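You operate a simulated robot arm through the tools that you are given. There is no shell and no other tool.

You run a simulated two-armed robot. Do the job below in one go: nothing can be reset, and whatever is moved stays where it is left.

## Task
The coil sorter is jammed: stop it, fit the 17 mm ring, teach it and run it till it stands.
Fine: the 10 mm ring comes out and goes on the free circle; guard shut before the teach.

Only the result counts: the job must be done as asked and must still hold three seconds after the hand-in. Knocking over, shifting, dropping, spilling or breaking anything else fails it.

## Robot
Two 7-joint arms with fingered hands on one trunk that stands fixed in place. Base frame: the origin is at the foot of the trunk, x ahead of it, y to its left, z up; the work surface is at about z = 0.72. Readings come in m, rad, newtons and seconds.
The left shoulder is at [0.029, 0.185, 1.287], the right one opposite. With the tool pointing down near the work surface each hand reaches from about 0.1 to 0.74 m from the base axis, measured 20 degrees to its own side. Payload 4 kg a hand.
The TCP of each hand is the grasp point between the finger pads, 0.026 m short of the fingertips. In the tool frame z runs along the fingers and y along their closing line. The gripper opens to 0.132 m; its body begins 0.073 m behind the TCP. The gripper is a hand of 3 fingers: y runs from the thumb to the fingers, the wrist lies at [0, 0, -0.224] in the tool frame, and closing takes about 1.5 s.
Orientation is that of the tool frame in the base frame, as a unit quaternion [x, y, z, w]. With the fingers straight down and closing along the base's y, the tool's x points along the base's -x, its y along +y and its z along -z.

## Interface
- The arms move only by the tool arm_command. It takes "left_deltas", "right_deltas" or both (then of equal length, played together; a hand with none holds still); each is a list of rows, each a list of 7 numbers: the shift along the base's x, y, z in units of 400 mm (1.0 is 400 mm), then the turn, a rotation vector about the base's x, y, z in units of 90 degrees (1.0 is 90 degrees), then the gripper command, from -1 (shut) to 1 (fully open), values between in proportion. In form: [[tx, ty, tz, wx, wy, wz, hand], ...]. A call has 1 to 20 rows; each row is the pose to reach, as a shift and turn from the pose commanded when the call began. A call with a number of a shift or a turn outside -1 to 1 is refused whole. Each row takes 0.2 s and may step no farther than 0.05 m and 0.15 rad from the row before; otherwise, or with a gripper value out of range, the whole call is refused. A pose out of reach is approached as far as the arm can. The call stops where the force on the tool passes 80 N (or 10 N more than at its start, if that is more) or the arm is blocked; 0.2 s more then pass. Each finger travels about 0.072 m/s and halts on what it meets, pressing with about 29 N; the grip force reading is that of the motor and also rises with nothing between the fingers. The clock runs only during rows and for 0.2 s after the last one: add rows that repeat a pose to give the fingers time. The reply holds the time, the measured pose of the TCP, the force on the tool along the base axes, the opening and the grip force, in the units named above and with some noise, with the torque about the TCP (base axes, N m) and any sound that the robot's microphone picked up.
- Cameras (640 x 400 px; columns grow to the right, rows downward): "scene" is now at [0.101, -0.0496, 1.5305]; the picture's right is [-0.54, -0.84, 0.03], its down [-0.39, 0.22, -0.89] and it looks along [0.74, -0.50, -0.45] (base axes); focal length 214 px, centre (320, 200). "left" rides on the left gripper at [-0.062, 0.003, -0.092] in its tool frame; the picture's right is [-0.05, -1.00, 0.00], its down [0.83, -0.04, -0.56] and it looks along [0.55, -0.03, 0.83] (tool axes); focal length 230 px, centre (320, 200). "right" rides on the right gripper at [0.062, 0.003, -0.092] in its tool frame; the picture's right is [-0.05, 1.00, 0.00], its down [-0.83, -0.04, -0.56] and it looks along [-0.55, -0.03, 0.83] (tool axes); focal length 230 px, centre (320, 200). There is no depth. A picture from a camera that has moved, and an enlarged one, comes with that camera's place and axes in the base frame and with its lens.
- camera(camera): a new picture of that camera. No time passes.
- slide_trunk(by): moves the trunk up (or, below 0, down) by that many m; the arms and the scene camera ride with it, the base frame stays. It gives what a move gives, with no picture.
- hand_shape(shape, hand): the hand has 3 fingers and takes this shape, open, in about a second: jaw (thumb against the fingers, like two jaws); tri (thumb and two fingers); tip (a fingertip pinch); poke (one finger out to press); point (the index stretched); flat (the hand flat); cup (the hand cupped); fist (a fist). The gripper value then closes the fingers along that shape, each until it touches; the sizes above hold for jaw. It gives what a move gives, with no picture.
- head_to(pan, tilt): turns the head with the scene camera to pan (to the left, within 1.501 rad either way) and tilt (down, from -0.506 to 1.204), counted from straight ahead of the robot (the tilt from the chest, where the trunk bows). It gives what a move gives.
- inspect(camera, box): a new picture of the part [left, top, right, bottom] of that camera's present view, enlarged. No time passes.
- finish_job(): hands the job in; it is judged then, once.

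Nothing tells you positions but the pictures and the camera data. Unless the task says otherwise, let go and move clear before handing in.

The tools are called after "Call:" as name(argument=value, ...) on one line, values as JSON. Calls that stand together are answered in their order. arm_command: Moves the arms, as the interface text tells. Its arguments: {"type":"object","properties":{"left_deltas":{"type":"array","items":{"type":"array","items":{"type":"number"}}},"right_deltas":{"type":"array","items":{"type":"array","items":{"type":"number"}}}},"required":[]} The other tools are called the same way: slide_trunk (by) moves the trunk up or down; hand_shape (shape, hand) gives the hand a shape; head_to (pan, tilt) turns the head that bears the scene camera; camera (camera) takes a picture; inspect (camera, box) takes an enlarged picture of a part of a camera's view; finish_job () hands the job in.

At the start:

```text
t: 0.0
left_ee_pos: [0.4121, 0.0345, 1.5016]
left_orientation: [0.0, 1.0, 0.0, 0.001]
left_force: [-1.6, 0.8, 0.7]
left_wrist_torque: [-0.05, 0.01, 0.02]
left_width: 0.1318
left_finger_force: 0.1
left_shape: jaw
right_ee_pos: [0.4481, -0.3386, 1.5156]
right_orientation: [0.001, 1.0, -0.001, -0.001]
right_force: [-0.3, -0.1, -0.8]
right_wrist_torque: [-0.02, -0.04, 0.03]
right_width: 0.132
right_finger_force: 0.1
right_shape: jaw
trunk travel left (down, up): [-0.315, 0.146]
head pan, tilt (commanded): [-0.572, 0.415]
```

scene: 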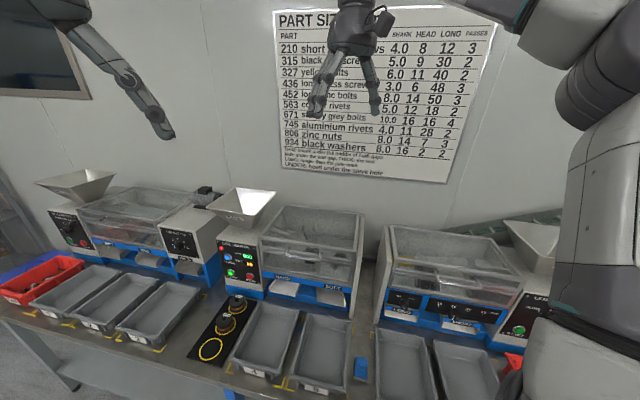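
right: 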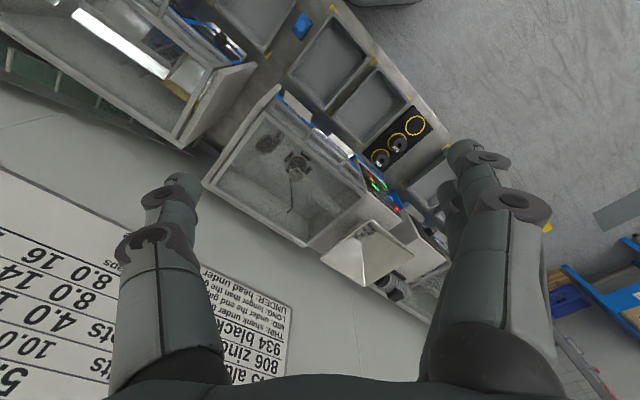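
left: 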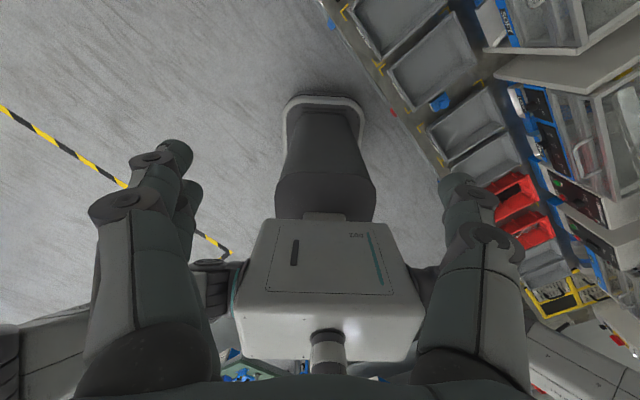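

I see a row of sorting machines along a bench, with a machine in the middle (hopper, control panel with red/green/blue buttons, and a black pad with three circles holding rings). I'll look closer before moving anything.

Call:
inspect(camera="scene", box=[190, 180, 370, 292])

Call:
inspect(camera="scene", box=[170, 270, 370, 395])

Call:
inspect(camera="scene", box=[270, 0, 500, 190])

Call:
inspect(camera="scene", box=[20, 160, 240, 300])

Call:
inspect(camera="scene", box=[370, 210, 570, 350])

Call:
inspect(camera="right", box=[200, 60, 460, 300])

```text
3.56 times, centred on (280, 236) of scene
camera zoom: at [0.101, -0.0496, 1.5305], right [-0.54, -0.84, 0.03], down [-0.39, 0.22, -0.89], along [0.74, -0.5, -0.45], focal length 763 px, centre (462, 72)
```

zoom: 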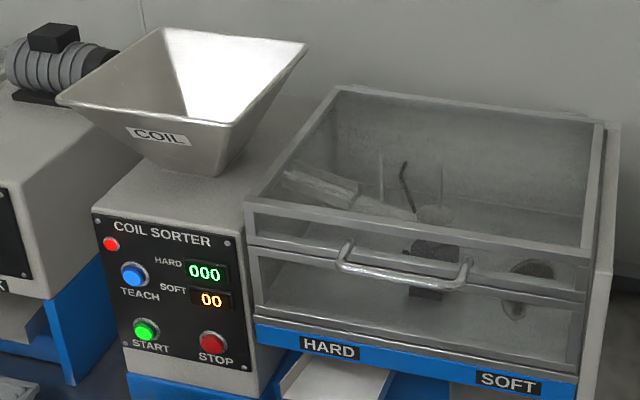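

```text
3.20 times, centred on (270, 332) of scene
camera zoom: at [0.101, -0.0496, 1.5305], right [-0.54, -0.84, 0.03], down [-0.39, 0.22, -0.89], along [0.74, -0.5, -0.45], focal length 686 px, centre (480, -224)
```

zoom: 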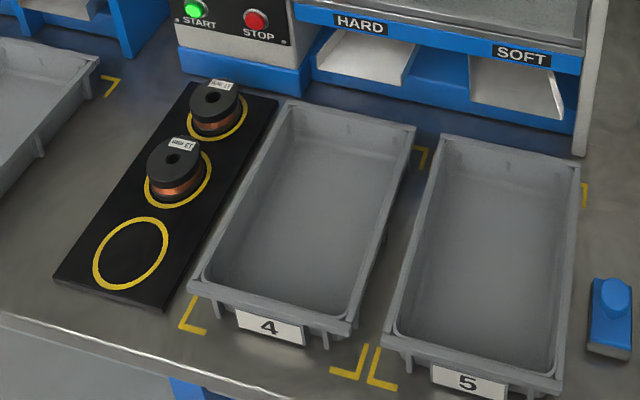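

```text
2.11 times, centred on (385, 95) of scene
camera zoom: at [0.101, -0.0496, 1.5305], right [-0.54, -0.84, 0.03], down [-0.39, 0.22, -0.89], along [0.74, -0.5, -0.45], focal length 452 px, centre (183, 421)
```

zoom: 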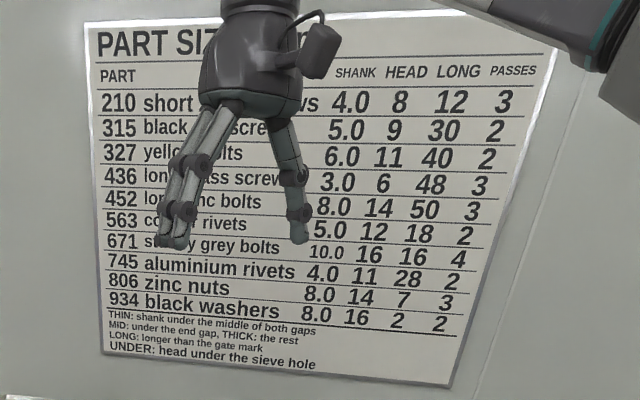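

```text
2.86 times, centred on (130, 230) of scene
camera zoom: at [0.101, -0.0496, 1.5305], right [-0.54, -0.84, 0.03], down [-0.39, 0.22, -0.89], along [0.74, -0.5, -0.45], focal length 613 px, centre (863, 114)
```

zoom: 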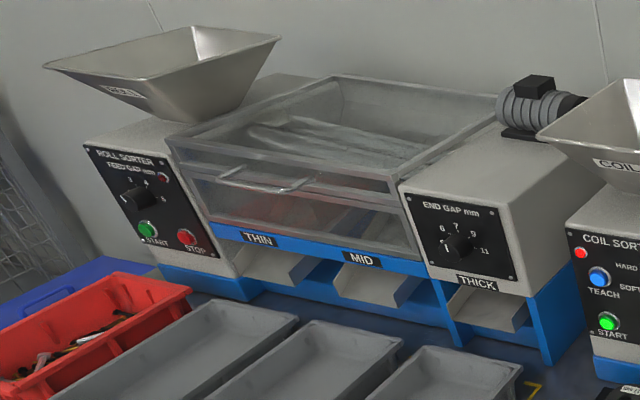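

```text
2.86 times, centred on (470, 280) of scene
camera zoom: at [0.101, -0.0496, 1.5305], right [-0.54, -0.84, 0.03], down [-0.39, 0.22, -0.89], along [0.74, -0.5, -0.45], focal length 613 px, centre (-109, -29)
```

zoom: 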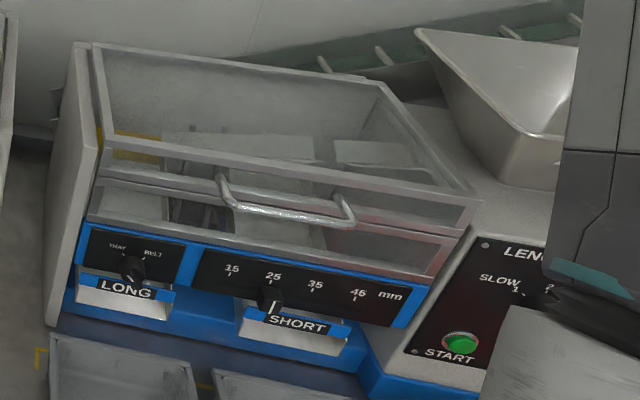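

```text
1.67 times, centred on (330, 180) of right
camera zoom: at [0.3858, -0.3358, 1.6084], right [0.05, 1.0, 0.0], down [0.83, -0.04, 0.56], along [0.55, -0.03, -0.83], focal length 384 px, centre (303, 233)
```

zoom: 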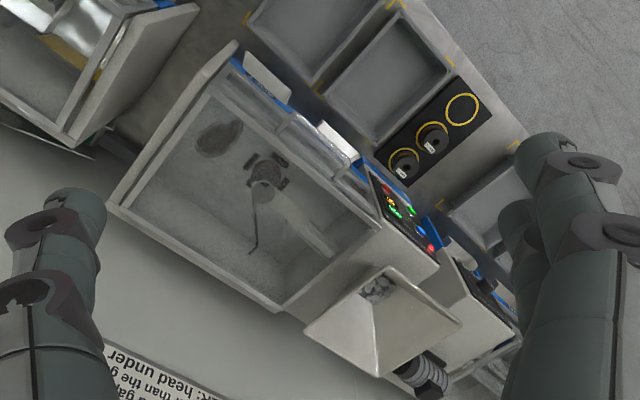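

The coil sorter stands obliquely ahead-right of the robot, with its panel (TEACH, START, STOP), a clear guard with a handle, and a black pad with two rings and a free circle. I'll zoom in on the ring labels and machine interior.

Call:
inspect(camera="scene", box=[195, 285, 265, 329])

Call:
inspect(camera="scene", box=[262, 200, 362, 262])

Call:
inspect(camera="scene", box=[210, 235, 270, 290])

Call:
inspect(camera="right", box=[200, 100, 380, 230])

Call:
inspect(camera="right", box=[350, 80, 450, 180])

Call:
inspect(camera="right", box=[320, 200, 460, 300])

```text
9.09 times, centred on (230, 307) of scene
camera zoom: at [0.101, -0.0496, 1.5305], right [-0.54, -0.84, 0.03], down [-0.39, 0.22, -0.89], along [0.74, -0.5, -0.45], focal length 1950 px, centre (1138, -773)
```

zoom: 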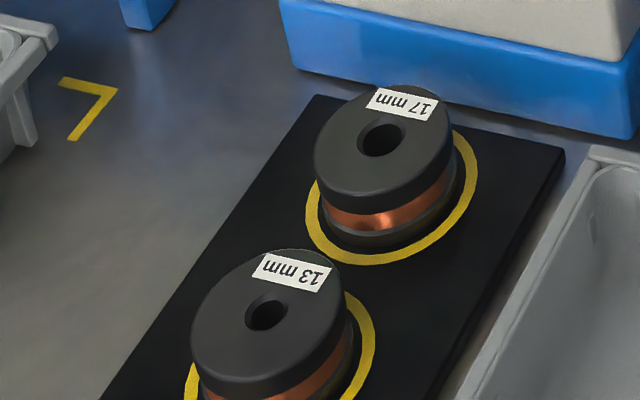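

```text
6.40 times, centred on (312, 231) of scene
camera zoom: at [0.101, -0.0496, 1.5305], right [-0.54, -0.84, 0.03], down [-0.39, 0.22, -0.89], along [0.74, -0.5, -0.45], focal length 1373 px, centre (371, 2)
```

zoom: 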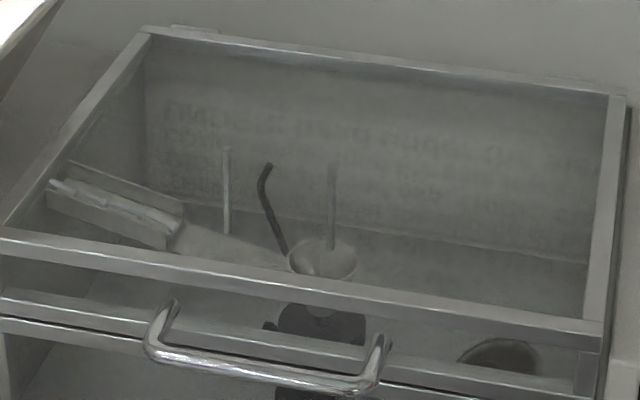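

```text
7.27 times, centred on (240, 262) of scene
camera zoom: at [0.101, -0.0496, 1.5305], right [-0.54, -0.84, 0.03], down [-0.39, 0.22, -0.89], along [0.74, -0.5, -0.45], focal length 1560 px, centre (902, -254)
```

zoom: 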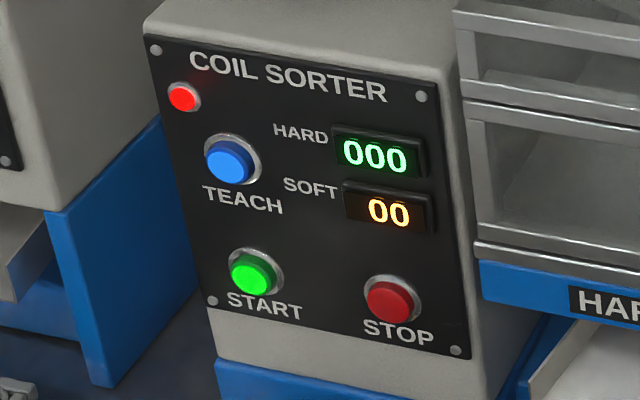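

```text
3.08 times, centred on (290, 165) of right
camera zoom: at [0.3858, -0.3358, 1.6084], right [0.05, 1.0, 0.0], down [0.83, -0.04, 0.56], along [0.55, -0.03, -0.83], focal length 708 px, centre (412, 308)
```

zoom: 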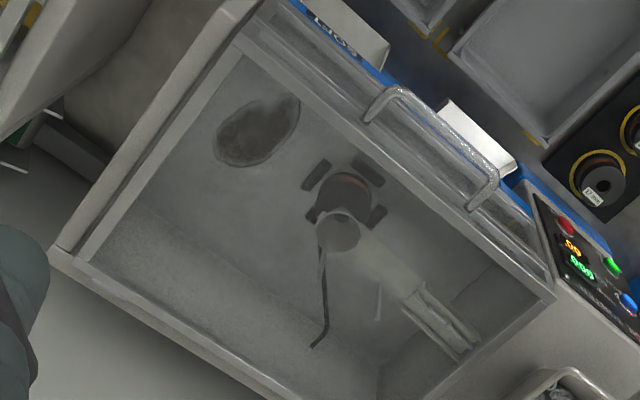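

```text
4.00 times, centred on (400, 130) of right
camera zoom: at [0.3858, -0.3358, 1.6084], right [0.05, 1.0, 0.0], down [0.83, -0.04, 0.56], along [0.55, -0.03, -0.83], focal length 920 px, centre (0, 480)
```

zoom: 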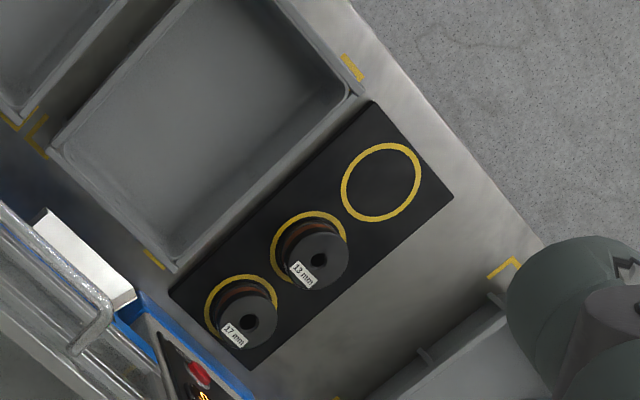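

```text
4.00 times, centred on (390, 250) of right
camera zoom: at [0.3858, -0.3358, 1.6084], right [0.05, 1.0, 0.0], down [0.83, -0.04, 0.56], along [0.55, -0.03, -0.83], focal length 920 px, centre (40, 0)
```

zoom: 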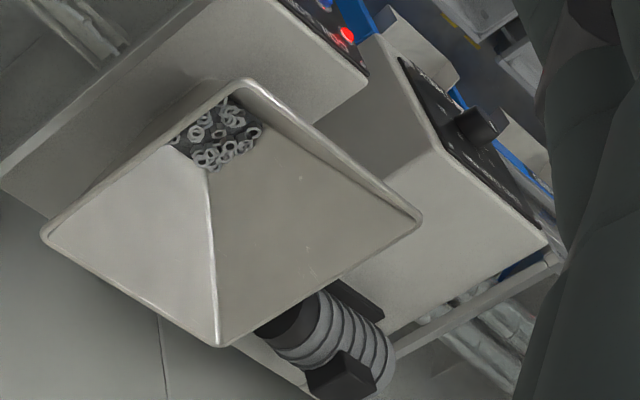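

The interior seems to hold a ring in a four-post seat under a small funnel, with a bent black rod. I'll zoom in on those from both cameras to understand the mechanism.

Call:
inspect(camera="right", box=[262, 138, 350, 193])

Call:
inspect(camera="scene", box=[290, 215, 340, 265])

Call:
inspect(camera="scene", box=[255, 195, 375, 325])

Call:
inspect(camera="scene", box=[345, 340, 385, 390])

```text
7.27 times, centred on (306, 166) of right
camera zoom: at [0.3858, -0.3358, 1.6084], right [0.05, 1.0, 0.0], down [0.83, -0.04, 0.56], along [0.55, -0.03, -0.83], focal length 1673 px, centre (422, 451)
```

zoom: 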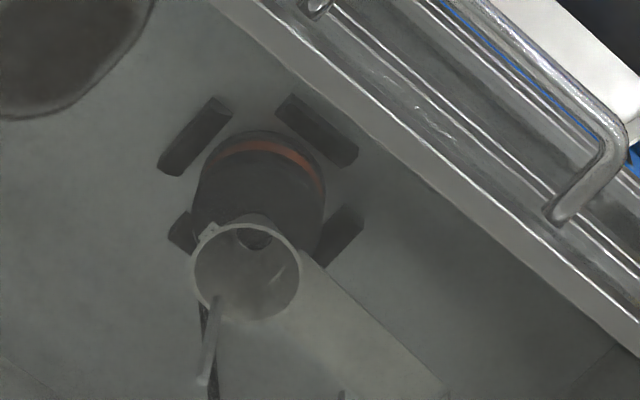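

```text
8.00 times, centred on (315, 240) of scene
camera zoom: at [0.101, -0.0496, 1.5305], right [-0.54, -0.84, 0.03], down [-0.39, 0.22, -0.89], along [0.74, -0.5, -0.45], focal length 1716 px, centre (360, -120)
```

zoom: 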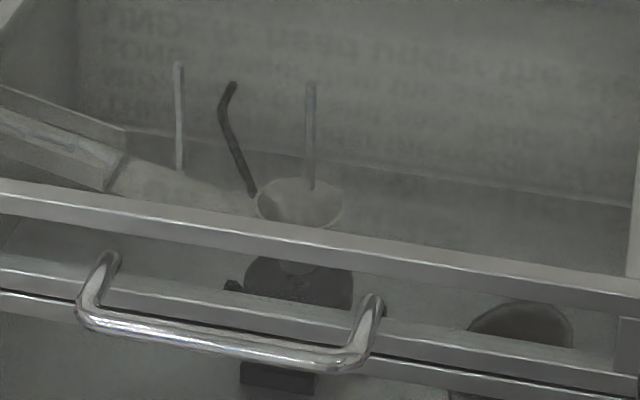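

```text
3.08 times, centred on (315, 260) of scene
camera zoom: at [0.101, -0.0496, 1.5305], right [-0.54, -0.84, 0.03], down [-0.39, 0.22, -0.89], along [0.74, -0.5, -0.45], focal length 660 px, centre (335, 15)
```

zoom: 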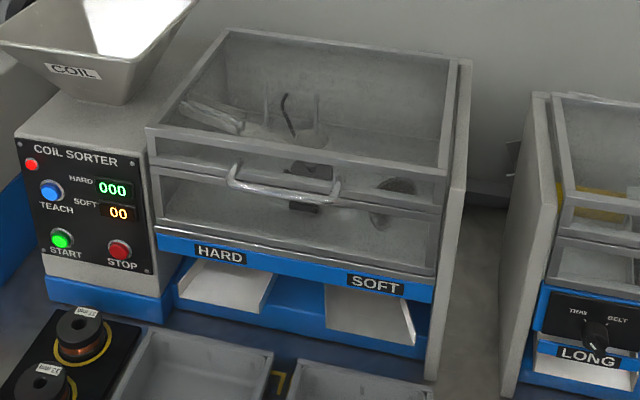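

```text
8.00 times, centred on (365, 365) of scene
camera zoom: at [0.101, -0.0496, 1.5305], right [-0.54, -0.84, 0.03], down [-0.39, 0.22, -0.89], along [0.74, -0.5, -0.45], focal length 1716 px, centre (-40, -1120)
```

zoom: 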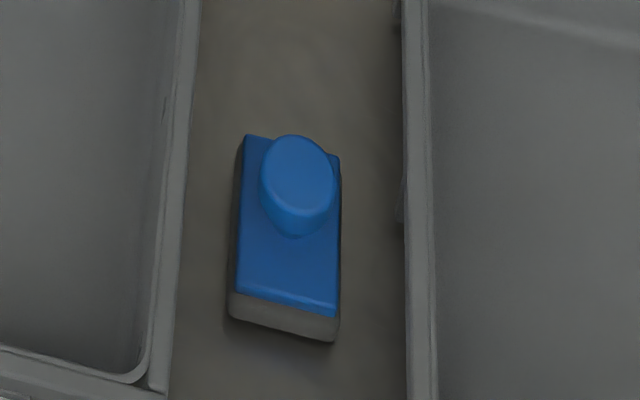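

The ring nest sits inside the guard, apparently with the funnel hung from the lid, so lifting the guard should clear it. First I'll press STOP with the left hand: lower the trunk for reach and shape the left hand to poke.

Call:
slide_trunk(by=-0.2)

Call:
hand_shape(shape="poke", hand="left")

Call:
camera(camera="left")

Call:
camera(camera="scene")

Call:
camera(camera="right")

```text
t: 2.2
left_ee_pos: [0.4116, 0.0346, 1.3021]
left_orientation: [0.0, 1.0, 0.0, 0.0]
left_force: [0.6, -0.2, -0.6]
left_wrist_torque: [-0.01, 0.0, 0.01]
left_width: 0.1317
left_finger_force: 0.3
left_shape: jaw
right_ee_pos: [0.453, -0.3377, 1.3111]
right_orientation: [0.002, 1.0, 0.001, -0.002]
right_force: [-0.9, -0.3, -1.2]
right_wrist_torque: [-0.02, 0.0, 0.01]
right_width: 0.132
right_finger_force: 0.1
right_shape: jaw
trunk travel left (down, up): [-0.115, 0.346]
head pan, tilt (commanded): [-0.572, 0.415]
```

```text
t: 3.1
left_ee_pos: [0.412, 0.034, 1.3015]
left_orientation: [0.001, 1.0, 0.0, -0.001]
left_force: [0.7, 0.0, 0.1]
left_wrist_torque: [-0.03, 0.0, 0.01]
left_width: 0.0
left_finger_force: 0.1
left_shape: poke
right_ee_pos: [0.4522, -0.3376, 1.3105]
right_orientation: [0.0, 1.0, 0.001, -0.002]
right_force: [-0.2, 0.6, 0.0]
right_wrist_torque: [0.04, -0.02, -0.01]
right_width: 0.1317
right_finger_force: 0.0
right_shape: jaw
trunk travel left (down, up): [-0.115, 0.346]
head pan, tilt (commanded): [-0.572, 0.415]
```

```text
taken
camera left: at [0.4743, 0.0388, 1.3945], right [0.05, -1.0, 0.0], down [-0.83, -0.04, 0.56], along [-0.55, -0.03, -0.83], focal length 230 px, centre (320, 200)
```

left: 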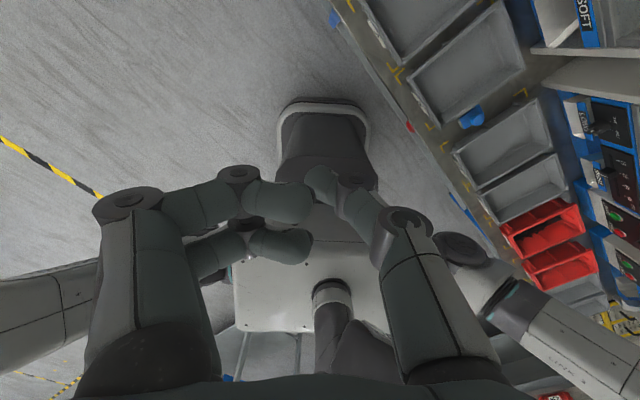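

```text
taken
camera scene: at [0.2392, -0.0496, 1.2811], right [-0.52, -0.84, 0.16], down [-0.6, 0.22, -0.77], along [0.61, -0.5, -0.62], focal length 214 px, centre (320, 200)
```

scene: 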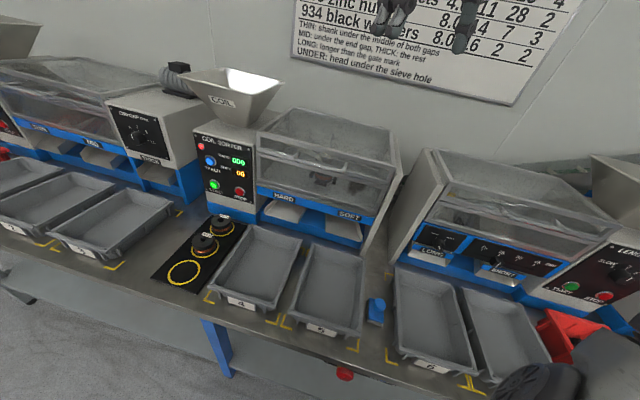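

```text
taken
camera right: at [0.3911, -0.3359, 1.4031], right [0.05, 1.0, 0.0], down [0.83, -0.05, 0.55], along [0.55, -0.03, -0.83], focal length 230 px, centre (320, 200)
```

right: 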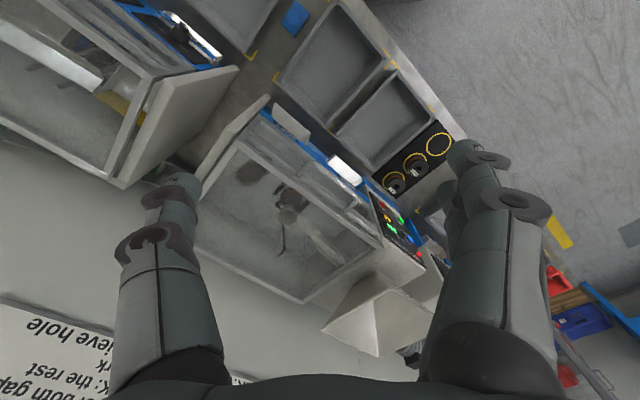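

The trunk leaned and the cameras shifted; STOP, START and TEACH are still in view. I'll study the poke-shaped left hand to find its tip, then see what the gripper value does to it.

Call:
inspect(camera="left", box=[80, 150, 500, 400])

Call:
arm_command(left_deltas=[[0, 0, 0, 0, 0, 0, -1], [0, 0, 0, 0, 0, 0, -1], [0, 0, 0, 0, 0, 0, -1], [0, 0, 0, 0, 0, 0, -1], [0, 0, 0, 0, 0, 0, -1]])

Call:
inspect(camera="left", box=[80, 150, 500, 400])

```text
1.52 times, centred on (290, 275) of left
camera zoom: at [0.4743, 0.0388, 1.3945], right [0.05, -1.0, 0.0], down [-0.83, -0.04, 0.56], along [-0.55, -0.03, -0.83], focal length 351 px, centre (366, 86)
```

zoom: 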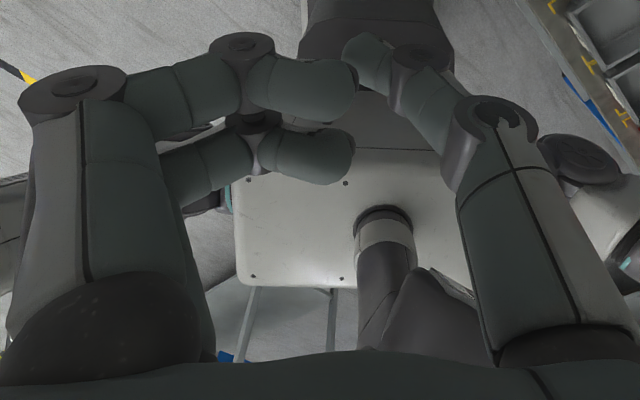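

```text
t: 4.3
left_ee_pos: [0.4123, 0.0345, 1.3015]
left_orientation: [0.001, 1.0, 0.0, 0.0]
left_force: [-0.6, 0.3, -0.2]
left_wrist_torque: [0.01, -0.02, 0.0]
left_width: 0.0
left_finger_force: 0.1
left_shape: poke
right_ee_pos: [0.4519, -0.3384, 1.31]
right_orientation: [0.001, 1.0, 0.001, -0.002]
right_force: [-0.5, 0.9, -0.8]
right_wrist_torque: [-0.01, -0.01, 0.02]
right_width: 0.1321
right_finger_force: 0.1
right_shape: jaw
trunk travel left (down, up): [-0.115, 0.346]
head pan, tilt (commanded): [-0.572, 0.415]
```

```text
1.52 times, centred on (290, 275) of left
camera zoom: at [0.4741, 0.0388, 1.3946], right [0.05, -1.0, 0.0], down [-0.83, -0.04, 0.56], along [-0.55, -0.03, -0.83], focal length 351 px, centre (366, 86)
```

zoom: 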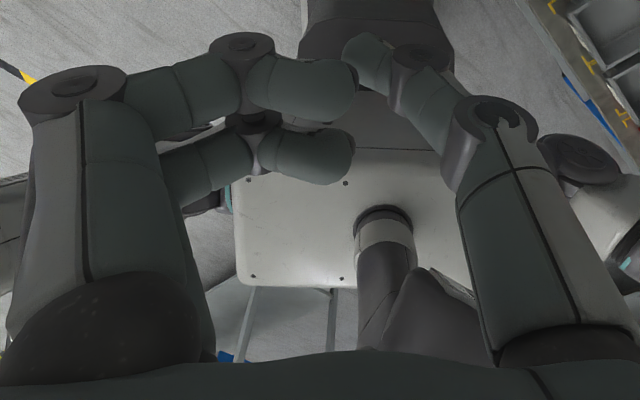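

The poke shape looks unusual from the wrist camera, so I'll turn the head to see the left hand from the side and identify the pressing tip.

Call:
head_to(pan=0.45, tilt=-0.25)

Call:
camera(camera="scene")

```text
t: 5.5
left_ee_pos: [0.4128, 0.0351, 1.3024]
left_orientation: [-0.001, 1.0, 0.001, 0.0]
left_force: [-0.3, 0.5, 0.2]
left_wrist_torque: [0.0, 0.02, -0.06]
left_width: 0.0
left_finger_force: 0.1
left_shape: poke
right_ee_pos: [0.4525, -0.3386, 1.3112]
right_orientation: [0.002, 1.0, 0.001, -0.002]
right_force: [0.1, -0.3, -0.8]
right_wrist_torque: [0.0, 0.01, 0.0]
right_width: 0.1317
right_finger_force: 0.1
right_shape: jaw
trunk travel left (down, up): [-0.115, 0.346]
head pan, tilt (commanded): [0.45, -0.25]
```

```text
taken
camera scene: at [0.2527, 0.0358, 1.3396], right [0.41, -0.9, -0.13], down [-0.08, 0.11, -0.99], along [0.91, 0.42, -0.03], focal length 214 px, centre (320, 200)
```

scene: 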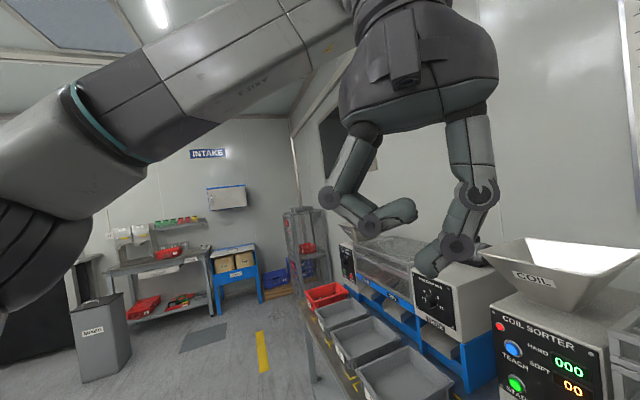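

The poke tip is the thumb, whose tip lies on the tool axis about 26 mm beyond the TCP. Now I'll look back at the panel to locate the STOP button precisely.

Call:
head_to(pan=-0.35, tilt=0.3)

Call:
camera(camera="scene")

Call:
inspect(camera="right", box=[350, 120, 470, 280])

```text
t: 6.7
left_ee_pos: [0.412, 0.0342, 1.3026]
left_orientation: [0.0, 1.0, 0.0, 0.0]
left_force: [0.1, -0.2, 0.4]
left_wrist_torque: [-0.02, 0.04, -0.02]
left_width: 0.0
left_finger_force: 0.0
left_shape: poke
right_ee_pos: [0.4529, -0.3385, 1.31]
right_orientation: [0.0, 1.0, 0.001, -0.002]
right_force: [-0.5, 0.3, -0.2]
right_wrist_torque: [0.02, -0.03, -0.01]
right_width: 0.1321
right_finger_force: 0.1
right_shape: jaw
trunk travel left (down, up): [-0.115, 0.346]
head pan, tilt (commanded): [-0.351, 0.3]
```

```text
taken
camera scene: at [0.2519, -0.0314, 1.2884], right [-0.33, -0.94, 0.1], down [-0.55, 0.1, -0.83], along [0.77, -0.33, -0.55], focal length 214 px, centre (320, 200)
```

scene: 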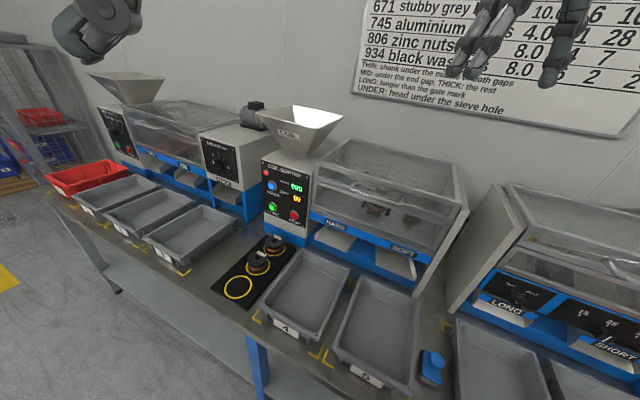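

```text
2.50 times, centred on (410, 200) of right
camera zoom: at [0.3909, -0.3359, 1.4032], right [0.05, 1.0, 0.0], down [0.83, -0.05, 0.55], along [0.55, -0.03, -0.83], focal length 575 px, centre (95, 200)
```

zoom: 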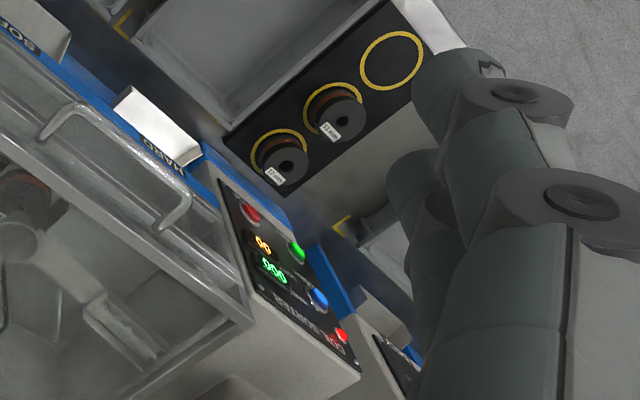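

Call:
inspect(camera="scene", box=[250, 145, 330, 245])

Call:
inspect(camera="scene", box=[210, 220, 300, 310])

Call:
inspect(camera="scene", box=[300, 130, 480, 290])

```text
4.00 times, centred on (290, 195) of scene
camera zoom: at [0.2519, -0.0314, 1.2884], right [-0.33, -0.94, 0.1], down [-0.55, 0.1, -0.83], along [0.77, -0.33, -0.55], focal length 858 px, centre (440, 220)
```

zoom: 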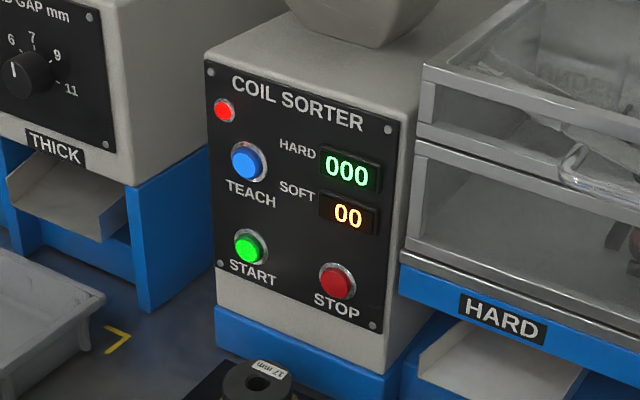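

```text
4.44 times, centred on (255, 265) of scene
camera zoom: at [0.2519, -0.0314, 1.2884], right [-0.33, -0.94, 0.1], down [-0.55, 0.1, -0.83], along [0.77, -0.33, -0.55], focal length 953 px, centre (609, -89)
```

zoom: 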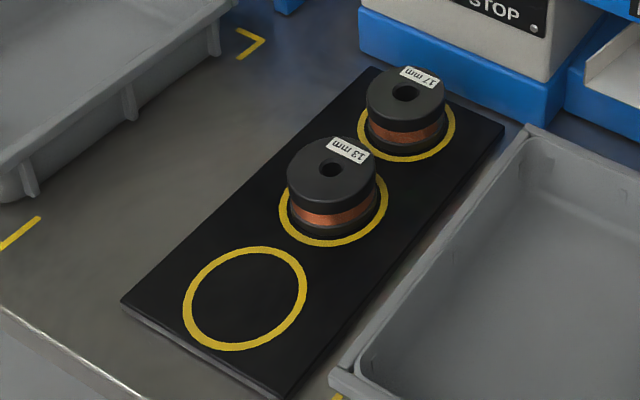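

```text
2.50 times, centred on (390, 210) of scene
camera zoom: at [0.2519, -0.0314, 1.2884], right [-0.33, -0.94, 0.1], down [-0.55, 0.1, -0.83], along [0.77, -0.33, -0.55], focal length 536 px, centre (145, 175)
```

zoom: 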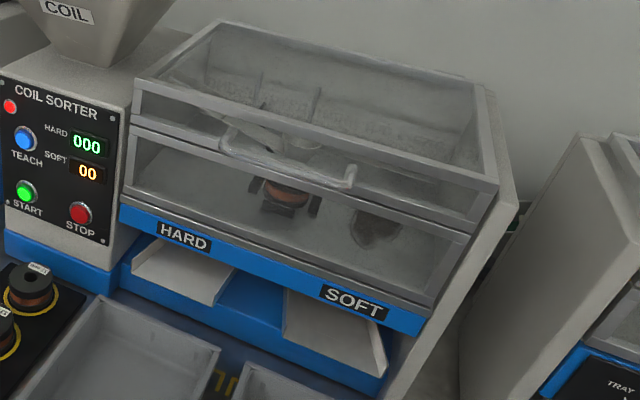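

STOP is at about (0.782, -0.176, 0.858), START (0.843, -0.112, 0.857), TEACH (0.840, -0.115, 0.941), and the panel faces back-left at 45°. I'll bring the left hand forward and tilt it to point at STOP, pitched a bit down to clear the rings.

Call:
arm_command(left_deltas=[[0.047, -0.0085, -0.05, -0.0305, -0.0735, -0.0435, -1], [0.094, -0.017, -0.1, -0.0609, -0.1471, -0.087, -1], [0.141, -0.0255, -0.15, -0.0914, -0.2206, -0.1305, -1], [0.188, -0.034, -0.2, -0.1218, -0.2941, -0.174, -1], [0.235, -0.0425, -0.25, -0.1523, -0.3677, -0.2175, -1], [0.282, -0.051, -0.3, -0.1828, -0.4412, -0.261, -1], [0.329, -0.0595, -0.35, -0.2132, -0.5147, -0.3045, -1], [0.376, -0.068, -0.4, -0.2437, -0.5882, -0.348, -1], [0.423, -0.0765, -0.45, -0.2741, -0.6618, -0.3915, -1], [0.47, -0.085, -0.5, -0.3046, -0.7353, -0.435, -1]])

Call:
camera(camera="scene")

Call:
camera(camera="left")

```text
t: 8.9
left_ee_pos: [0.6005, 0.0014, 1.1011]
left_orientation: [0.314, 0.756, -0.22, 0.53]
left_force: [0.7, 0.4, 0.3]
left_wrist_torque: [0.0, -0.04, 0.0]
left_width: 0.0
left_finger_force: 0.1
left_shape: poke
right_ee_pos: [0.4537, -0.3377, 1.3112]
right_orientation: [0.001, 1.0, 0.002, -0.002]
right_force: [0.1, 0.0, 0.7]
right_wrist_torque: [-0.01, 0.02, 0.03]
right_width: 0.1318
right_finger_force: 0.0
right_shape: jaw
trunk travel left (down, up): [-0.115, 0.346]
head pan, tilt (commanded): [-0.351, 0.3]
```

```text
taken
camera scene: at [0.2529, -0.0307, 1.288], right [-0.33, -0.94, 0.1], down [-0.55, 0.1, -0.83], along [0.77, -0.33, -0.55], focal length 214 px, centre (320, 200)
```

scene: 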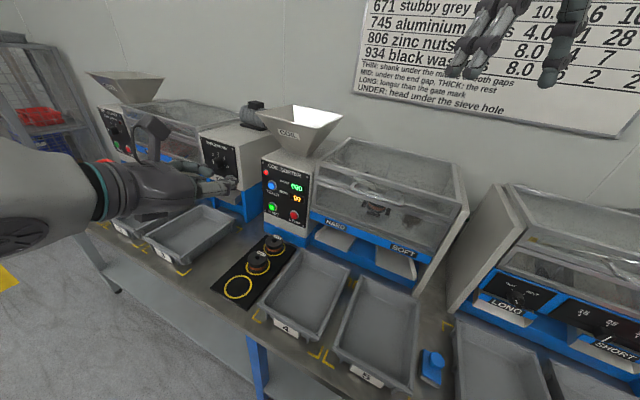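

```text
taken
camera left: at [0.5557, 0.0511, 1.1895], right [-0.69, -0.72, 0.05], down [-0.6, 0.54, -0.59], along [0.4, -0.44, -0.8], focal length 230 px, centre (320, 200)
```

left: 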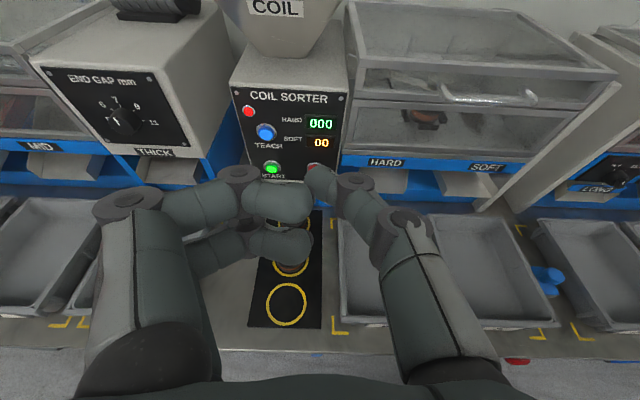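

The left camera confirms the button positions. I'll bring the fingertip to about 8 cm in front of STOP.

Call:
arm_command(left_deltas=[[0.0465, -0.0446, -0.0863, 0, 0, 0, -1], [0.093, -0.0892, -0.1725, 0, 0, 0, -1], [0.1395, -0.1338, -0.2588, 0, 0, 0, -1], [0.186, -0.1783, -0.345, 0, 0, 0, -1], [0.2325, -0.2229, -0.4313, 0, 0, 0, -1], [0.279, -0.2675, -0.5175, 0, 0, 0, -1]])

Call:
camera(camera="left")

Call:
camera(camera="scene")

Call:
inspect(camera="right", box=[350, 120, 470, 280])

```text
t: 10.3
left_ee_pos: [0.7127, -0.1068, 0.8956]
left_orientation: [0.314, 0.756, -0.22, 0.53]
left_force: [-0.1, 0.4, -0.3]
left_wrist_torque: [-0.02, 0.01, 0.0]
left_width: 0.0
left_finger_force: 0.1
left_shape: poke
right_ee_pos: [0.4539, -0.3386, 1.3101]
right_orientation: [0.0, 1.0, 0.001, -0.002]
right_force: [-0.6, 0.4, 1.0]
right_wrist_torque: [0.01, 0.02, -0.01]
right_width: 0.1318
right_finger_force: 0.1
right_shape: jaw
trunk travel left (down, up): [-0.115, 0.346]
head pan, tilt (commanded): [-0.351, 0.3]
```

```text
taken
camera left: at [0.6672, -0.057, 0.9854], right [-0.69, -0.72, 0.05], down [-0.6, 0.54, -0.59], along [0.4, -0.44, -0.81], focal length 230 px, centre (320, 200)
```

left: 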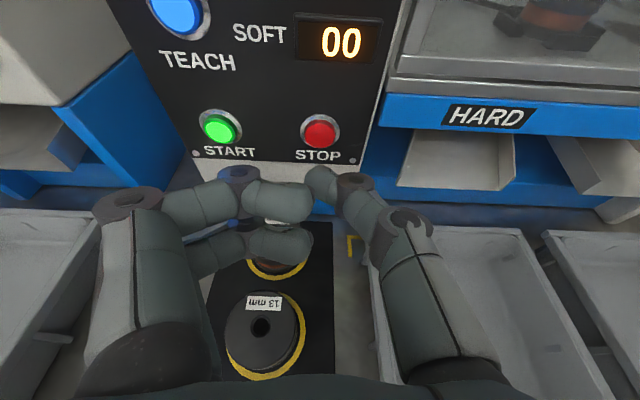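

```text
taken
camera scene: at [0.2527, -0.032, 1.2881], right [-0.33, -0.94, 0.1], down [-0.55, 0.1, -0.83], along [0.77, -0.33, -0.55], focal length 214 px, centre (320, 200)
```

scene: 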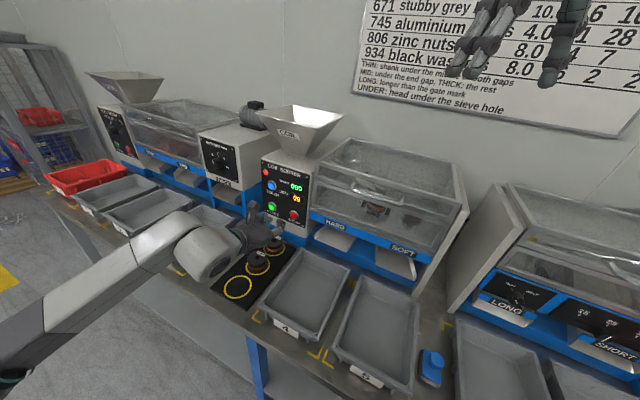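

```text
2.50 times, centred on (410, 200) of right
camera zoom: at [0.392, -0.3364, 1.4027], right [0.05, 1.0, 0.0], down [0.83, -0.05, 0.55], along [0.55, -0.03, -0.83], focal length 575 px, centre (95, 200)
```

zoom: 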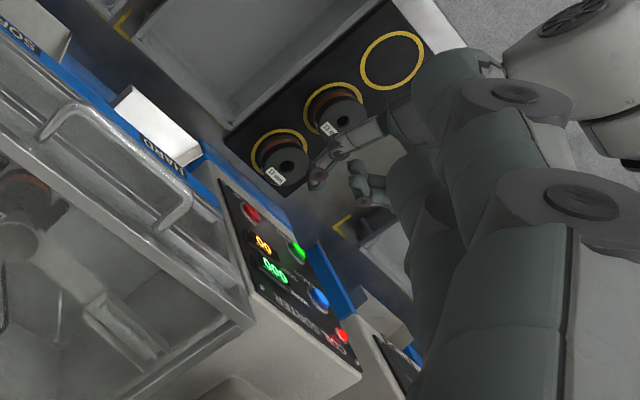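

STOP lies straight on the fingertip's line, about 8 cm ahead. I'll advance and press gently, then check the panel.

Call:
arm_command(left_deltas=[[0.0564, -0.0564, -0.0291, 0, 0, 0, -1], [0.1129, -0.1129, -0.0581, 0, 0, 0, -1], [0.1195, -0.1195, -0.0616, 0, 0, 0, -1], [0.1262, -0.1262, -0.065, 0, 0, 0, -1], [0.1328, -0.1328, -0.0684, 0, 0, 0, -1]])

Call:
camera(camera="left")

Call:
inspect(camera="scene", box=[250, 145, 330, 245])

```text
t: 11.5
left_ee_pos: [0.7597, -0.1592, 0.8684]
left_orientation: [0.314, 0.755, -0.221, 0.531]
left_force: [-35.7, 19.0, 1.5]
left_wrist_torque: [0.04, 0.13, -0.04]
left_width: 0.0
left_finger_force: 0.0
left_shape: poke
right_ee_pos: [0.448, -0.3355, 1.3134]
right_orientation: [0.001, 1.0, 0.0, 0.0]
right_force: [0.5, 1.0, 0.8]
right_wrist_torque: [-0.02, 0.03, -0.01]
right_width: 0.1319
right_finger_force: 0.0
right_shape: jaw
trunk travel left (down, up): [-0.115, 0.346]
head pan, tilt (commanded): [-0.351, 0.3]
heard: click
```

```text
taken
camera left: at [0.7163, -0.1093, 0.9587], right [-0.7, -0.72, 0.05], down [-0.6, 0.54, -0.59], along [0.4, -0.44, -0.8], focal length 230 px, centre (320, 200)
```

left: 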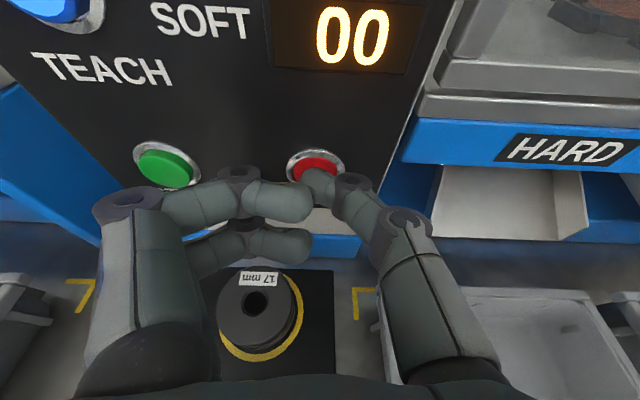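

```text
4.00 times, centred on (290, 195) of scene
camera zoom: at [0.2469, -0.0284, 1.2894], right [-0.33, -0.94, 0.1], down [-0.55, 0.1, -0.83], along [0.77, -0.33, -0.55], focal length 858 px, centre (440, 220)
```

zoom: 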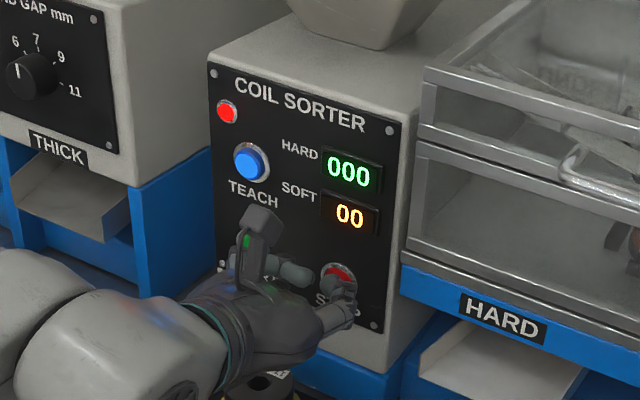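

A click was heard and the START light went out, so the sorter is stopped. I'll retract the left hand and park it off to the left.

Call:
arm_command(left_deltas=[[-0.083, 0.083, 0.0428, 0, 0, 0, -1], [-0.166, 0.166, 0.0855, 0, 0, 0, -1], [-0.2281, 0.2244, 0.1465, 0, 0, 0, -1], [-0.2903, 0.2829, 0.2075, 0, 0, 0, -1], [-0.3524, 0.3414, 0.2685, 0, 0, 0, -1], [-0.4145, 0.3998, 0.3295, 0, 0, 0, -1], [-0.4645, 0.4915, 0.3503, 0, 0, 0, -1], [-0.5145, 0.5831, 0.3712, 0, 0, 0, -1], [-0.5645, 0.6748, 0.392, 0, 0, 0, -1], [-0.6145, 0.7665, 0.4128, 0, 0, 0, -1], [-0.6645, 0.8582, 0.4337, 0, 0, 0, -1], [-0.7145, 0.9498, 0.4545, 0, 0, 0, -1]])

Call:
head_to(pan=-0.5, tilt=0.2)

Call:
camera(camera="scene")

Call:
camera(camera="right")

```text
t: 14.1
left_ee_pos: [0.4796, 0.2244, 1.0483]
left_orientation: [0.313, 0.756, -0.22, 0.531]
left_force: [0.5, 0.4, -0.8]
left_wrist_torque: [-0.04, 0.05, -0.04]
left_width: 0.0
left_finger_force: 0.1
left_shape: poke
right_ee_pos: [0.4517, -0.3364, 1.3127]
right_orientation: [0.001, 1.0, 0.0, -0.001]
right_force: [-0.5, -0.1, -0.1]
right_wrist_torque: [-0.02, -0.02, 0.03]
right_width: 0.132
right_finger_force: 0.0
right_shape: jaw
trunk travel left (down, up): [-0.115, 0.346]
head pan, tilt (commanded): [-0.351, 0.3]
```

```text
t: 14.8
left_ee_pos: [0.4799, 0.222, 1.047]
left_orientation: [0.314, 0.759, -0.219, 0.527]
left_force: [0.6, 0.1, -0.8]
left_wrist_torque: [0.01, -0.01, 0.03]
left_width: 0.0
left_finger_force: 0.1
left_shape: poke
right_ee_pos: [0.4528, -0.3379, 1.3105]
right_orientation: [0.001, 1.0, 0.002, -0.002]
right_force: [0.2, -0.2, -1.1]
right_wrist_torque: [-0.03, 0.01, 0.03]
right_width: 0.1321
right_finger_force: 0.1
right_shape: jaw
trunk travel left (down, up): [-0.115, 0.346]
head pan, tilt (commanded): [-0.499, 0.201]
```

```text
taken
camera scene: at [0.2492, -0.0441, 1.2989], right [-0.46, -0.88, 0.14], down [-0.46, 0.1, -0.88], along [0.76, -0.47, -0.45], focal length 214 px, centre (320, 200)
```

scene: 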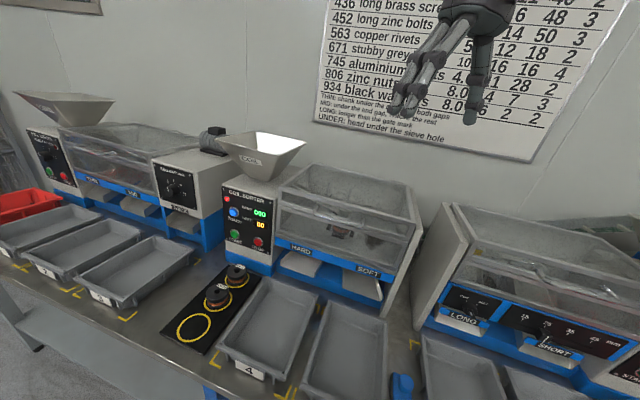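

```text
taken
camera right: at [0.3911, -0.336, 1.4031], right [0.05, 1.0, 0.0], down [0.83, -0.05, 0.55], along [0.55, -0.03, -0.83], focal length 230 px, centre (320, 200)
```

right: 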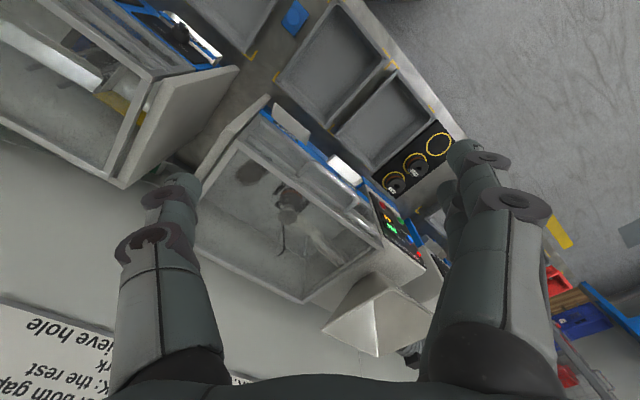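

Sorter stopped and left hand parked. Now I'll examine the guard and its handle closely before lifting.

Call:
inspect(camera="scene", box=[260, 155, 430, 300])

Call:
inspect(camera="scene", box=[300, 185, 400, 255])

Call:
inspect(camera="right", box=[180, 90, 400, 310])

```text
2.76 times, centred on (345, 228) of scene
camera zoom: at [0.2492, -0.0441, 1.2989], right [-0.46, -0.88, 0.14], down [-0.46, 0.1, -0.88], along [0.76, -0.47, -0.45], focal length 592 px, centre (251, 124)
```

zoom: 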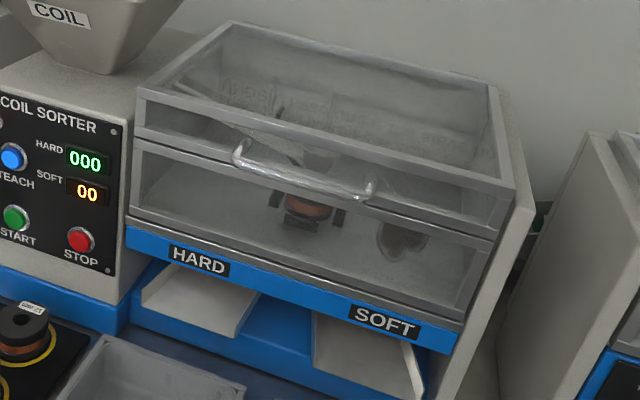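

```text
5.71 times, centred on (350, 220) of scene
camera zoom: at [0.2492, -0.0441, 1.2989], right [-0.46, -0.88, 0.14], down [-0.46, 0.1, -0.88], along [0.76, -0.47, -0.45], focal length 1226 px, centre (149, 86)
```

zoom: 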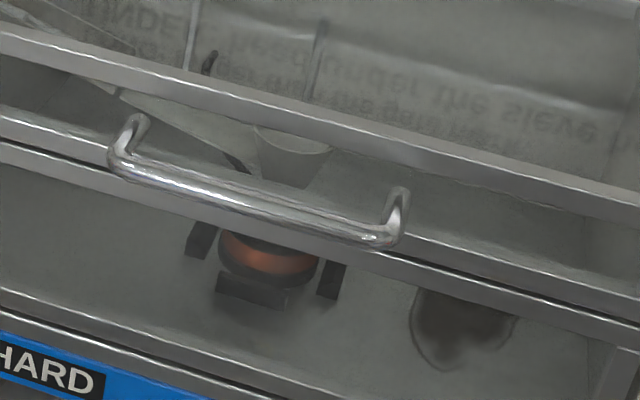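

```text
1.82 times, centred on (290, 200) of right
camera zoom: at [0.3911, -0.336, 1.4031], right [0.05, 1.0, 0.0], down [0.83, -0.05, 0.55], along [0.55, -0.03, -0.83], focal length 418 px, centre (374, 200)
```

zoom: 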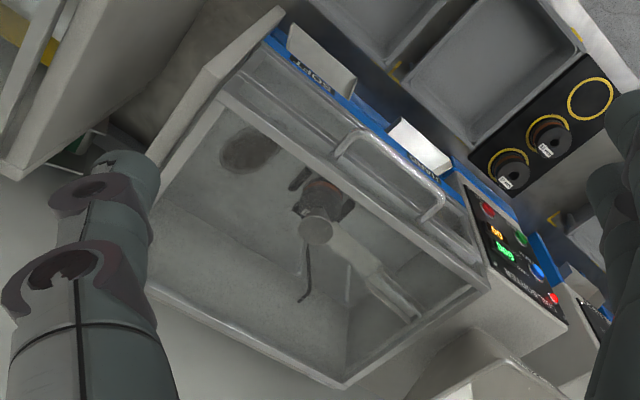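

The handle is a round bar near (0.60, -0.32, 1.03) on the lid's front rim, parallel to the machine front. I'll switch the left hand to jaw, roll it so the jaws close vertically around the bar, and move the right hand out of the way.

Call:
hand_shape(shape="jaw", hand="left")

Call:
arm_command(left_deltas=[[0.008, -0.0886, -0.0039, -0.0748, 0.0525, 0.0159, 0.2], [0.0159, -0.1773, -0.0077, -0.1495, 0.105, 0.0318, 0.2], [0.0239, -0.2659, -0.0116, -0.2243, 0.1574, 0.0477, 0.2], [0.0318, -0.3545, -0.0155, -0.2991, 0.2099, 0.0636, 0.2], [0.0398, -0.4432, -0.0193, -0.3738, 0.2624, 0.0795, 0.2], [0.0477, -0.5318, -0.0232, -0.4486, 0.3149, 0.0953, 0.2], [0.0557, -0.6205, -0.027, -0.5234, 0.3674, 0.1112, 0.2], [0.0636, -0.7091, -0.0309, -0.5981, 0.4199, 0.1271, 0.2], [0.0716, -0.7977, -0.0348, -0.6729, 0.4723, 0.143, 0.2], [0.0795, -0.8864, -0.0386, -0.7476, 0.5248, 0.1589, 0.2], [0.0875, -0.975, -0.0425, -0.8224, 0.5773, 0.1748, 0.2]], right_deltas=[[-0.077, -0.051, 0, 0, 0, 0, 1], [-0.154, -0.102, 0, 0, 0, 0, 1], [-0.231, -0.153, 0, 0, 0, 0, 1], [-0.3075, -0.205, 0, 0, 0, 0, 1], [-0.3075, -0.205, 0, 0, 0, 0, 1], [-0.3075, -0.205, 0, 0, 0, 0, 1], [-0.3075, -0.205, 0, 0, 0, 0, 1], [-0.3075, -0.205, 0, 0, 0, 0, 1], [-0.3075, -0.205, 0, 0, 0, 0, 1], [-0.3075, -0.205, 0, 0, 0, 0, 1], [-0.3075, -0.205, 0, 0, 0, 0, 1]])

Call:
camera(camera="left")

Call:
camera(camera="scene")

Call:
camera(camera="right")

```text
t: 15.7
left_ee_pos: [0.4794, 0.2223, 1.0461]
left_orientation: [0.314, 0.758, -0.221, 0.528]
left_force: [-1.6, -0.1, -0.2]
left_wrist_torque: [0.04, -0.03, -0.04]
left_width: 0.132
left_finger_force: 0.1
left_shape: jaw
right_ee_pos: [0.4513, -0.3382, 1.3105]
right_orientation: [0.0, 1.0, 0.001, -0.002]
right_force: [0.1, 0.4, -0.8]
right_wrist_torque: [0.04, -0.02, -0.01]
right_width: 0.1321
right_finger_force: 0.1
right_shape: jaw
trunk travel left (down, up): [-0.115, 0.346]
head pan, tilt (commanded): [-0.499, 0.201]
```

```text
t: 18.1
left_ee_pos: [0.5207, -0.1111, 1.0419]
left_orientation: [-0.271, 0.654, -0.653, 0.269]
left_force: [0.6, 0.2, -0.1]
left_wrist_torque: [0.0, 0.0, 0.0]
left_width: 0.0794
left_finger_force: 0.0
left_shape: jaw
left hand out of reach, approached as far as the arm can: row 10, 11
right_ee_pos: [0.3374, -0.4206, 1.2871]
right_orientation: [0.0, 1.0, 0.001, -0.001]
right_force: [0.3, -1.1, -0.4]
right_wrist_torque: [-0.03, 0.01, -0.02]
right_width: 0.1322
right_finger_force: 0.0
right_shape: jaw
right hand out of reach, approached as far as the arm can: row 2, 3, 4, 5, 6, 7, 8, 9, 10, 11
trunk travel left (down, up): [-0.115, 0.346]
head pan, tilt (commanded): [-0.499, 0.201]
```

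```text
taken
camera left: at [0.4987, -0.0015, 1.0394], right [0.04, 0.04, 1.0], down [-0.98, -0.19, 0.05], along [0.2, -0.98, 0.03], focal length 230 px, centre (320, 200)
```

left: 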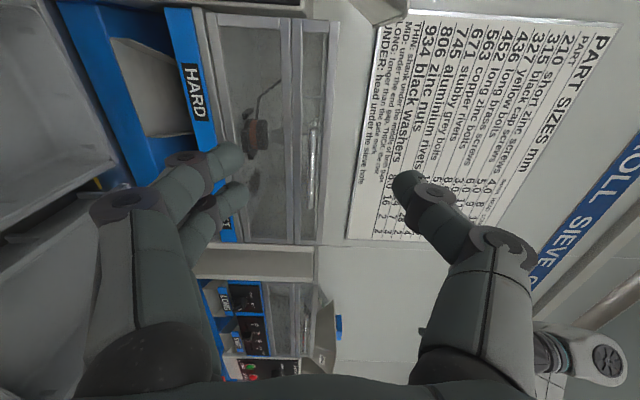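

```text
taken
camera scene: at [0.2482, -0.0442, 1.2993], right [-0.46, -0.88, 0.14], down [-0.46, 0.1, -0.88], along [0.76, -0.47, -0.45], focal length 214 px, centre (320, 200)
```

scene: 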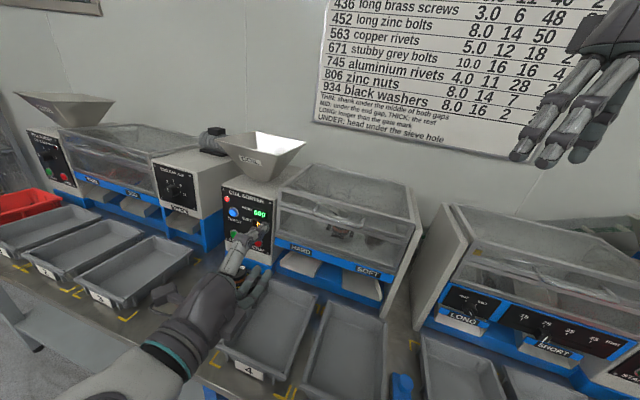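

```text
taken
camera right: at [0.2755, -0.4192, 1.3799], right [0.05, 1.0, 0.0], down [0.83, -0.05, 0.55], along [0.55, -0.03, -0.83], focal length 230 px, centre (320, 200)
```

right: 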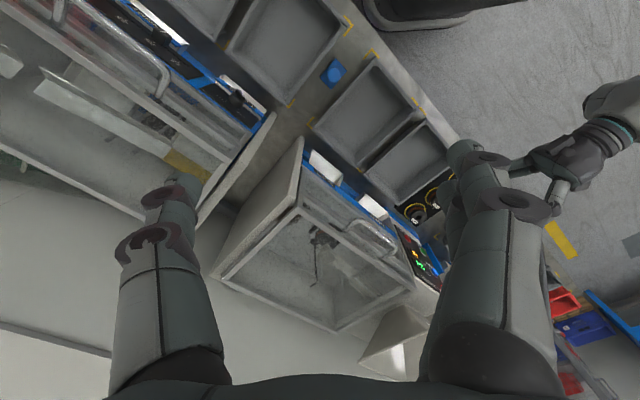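

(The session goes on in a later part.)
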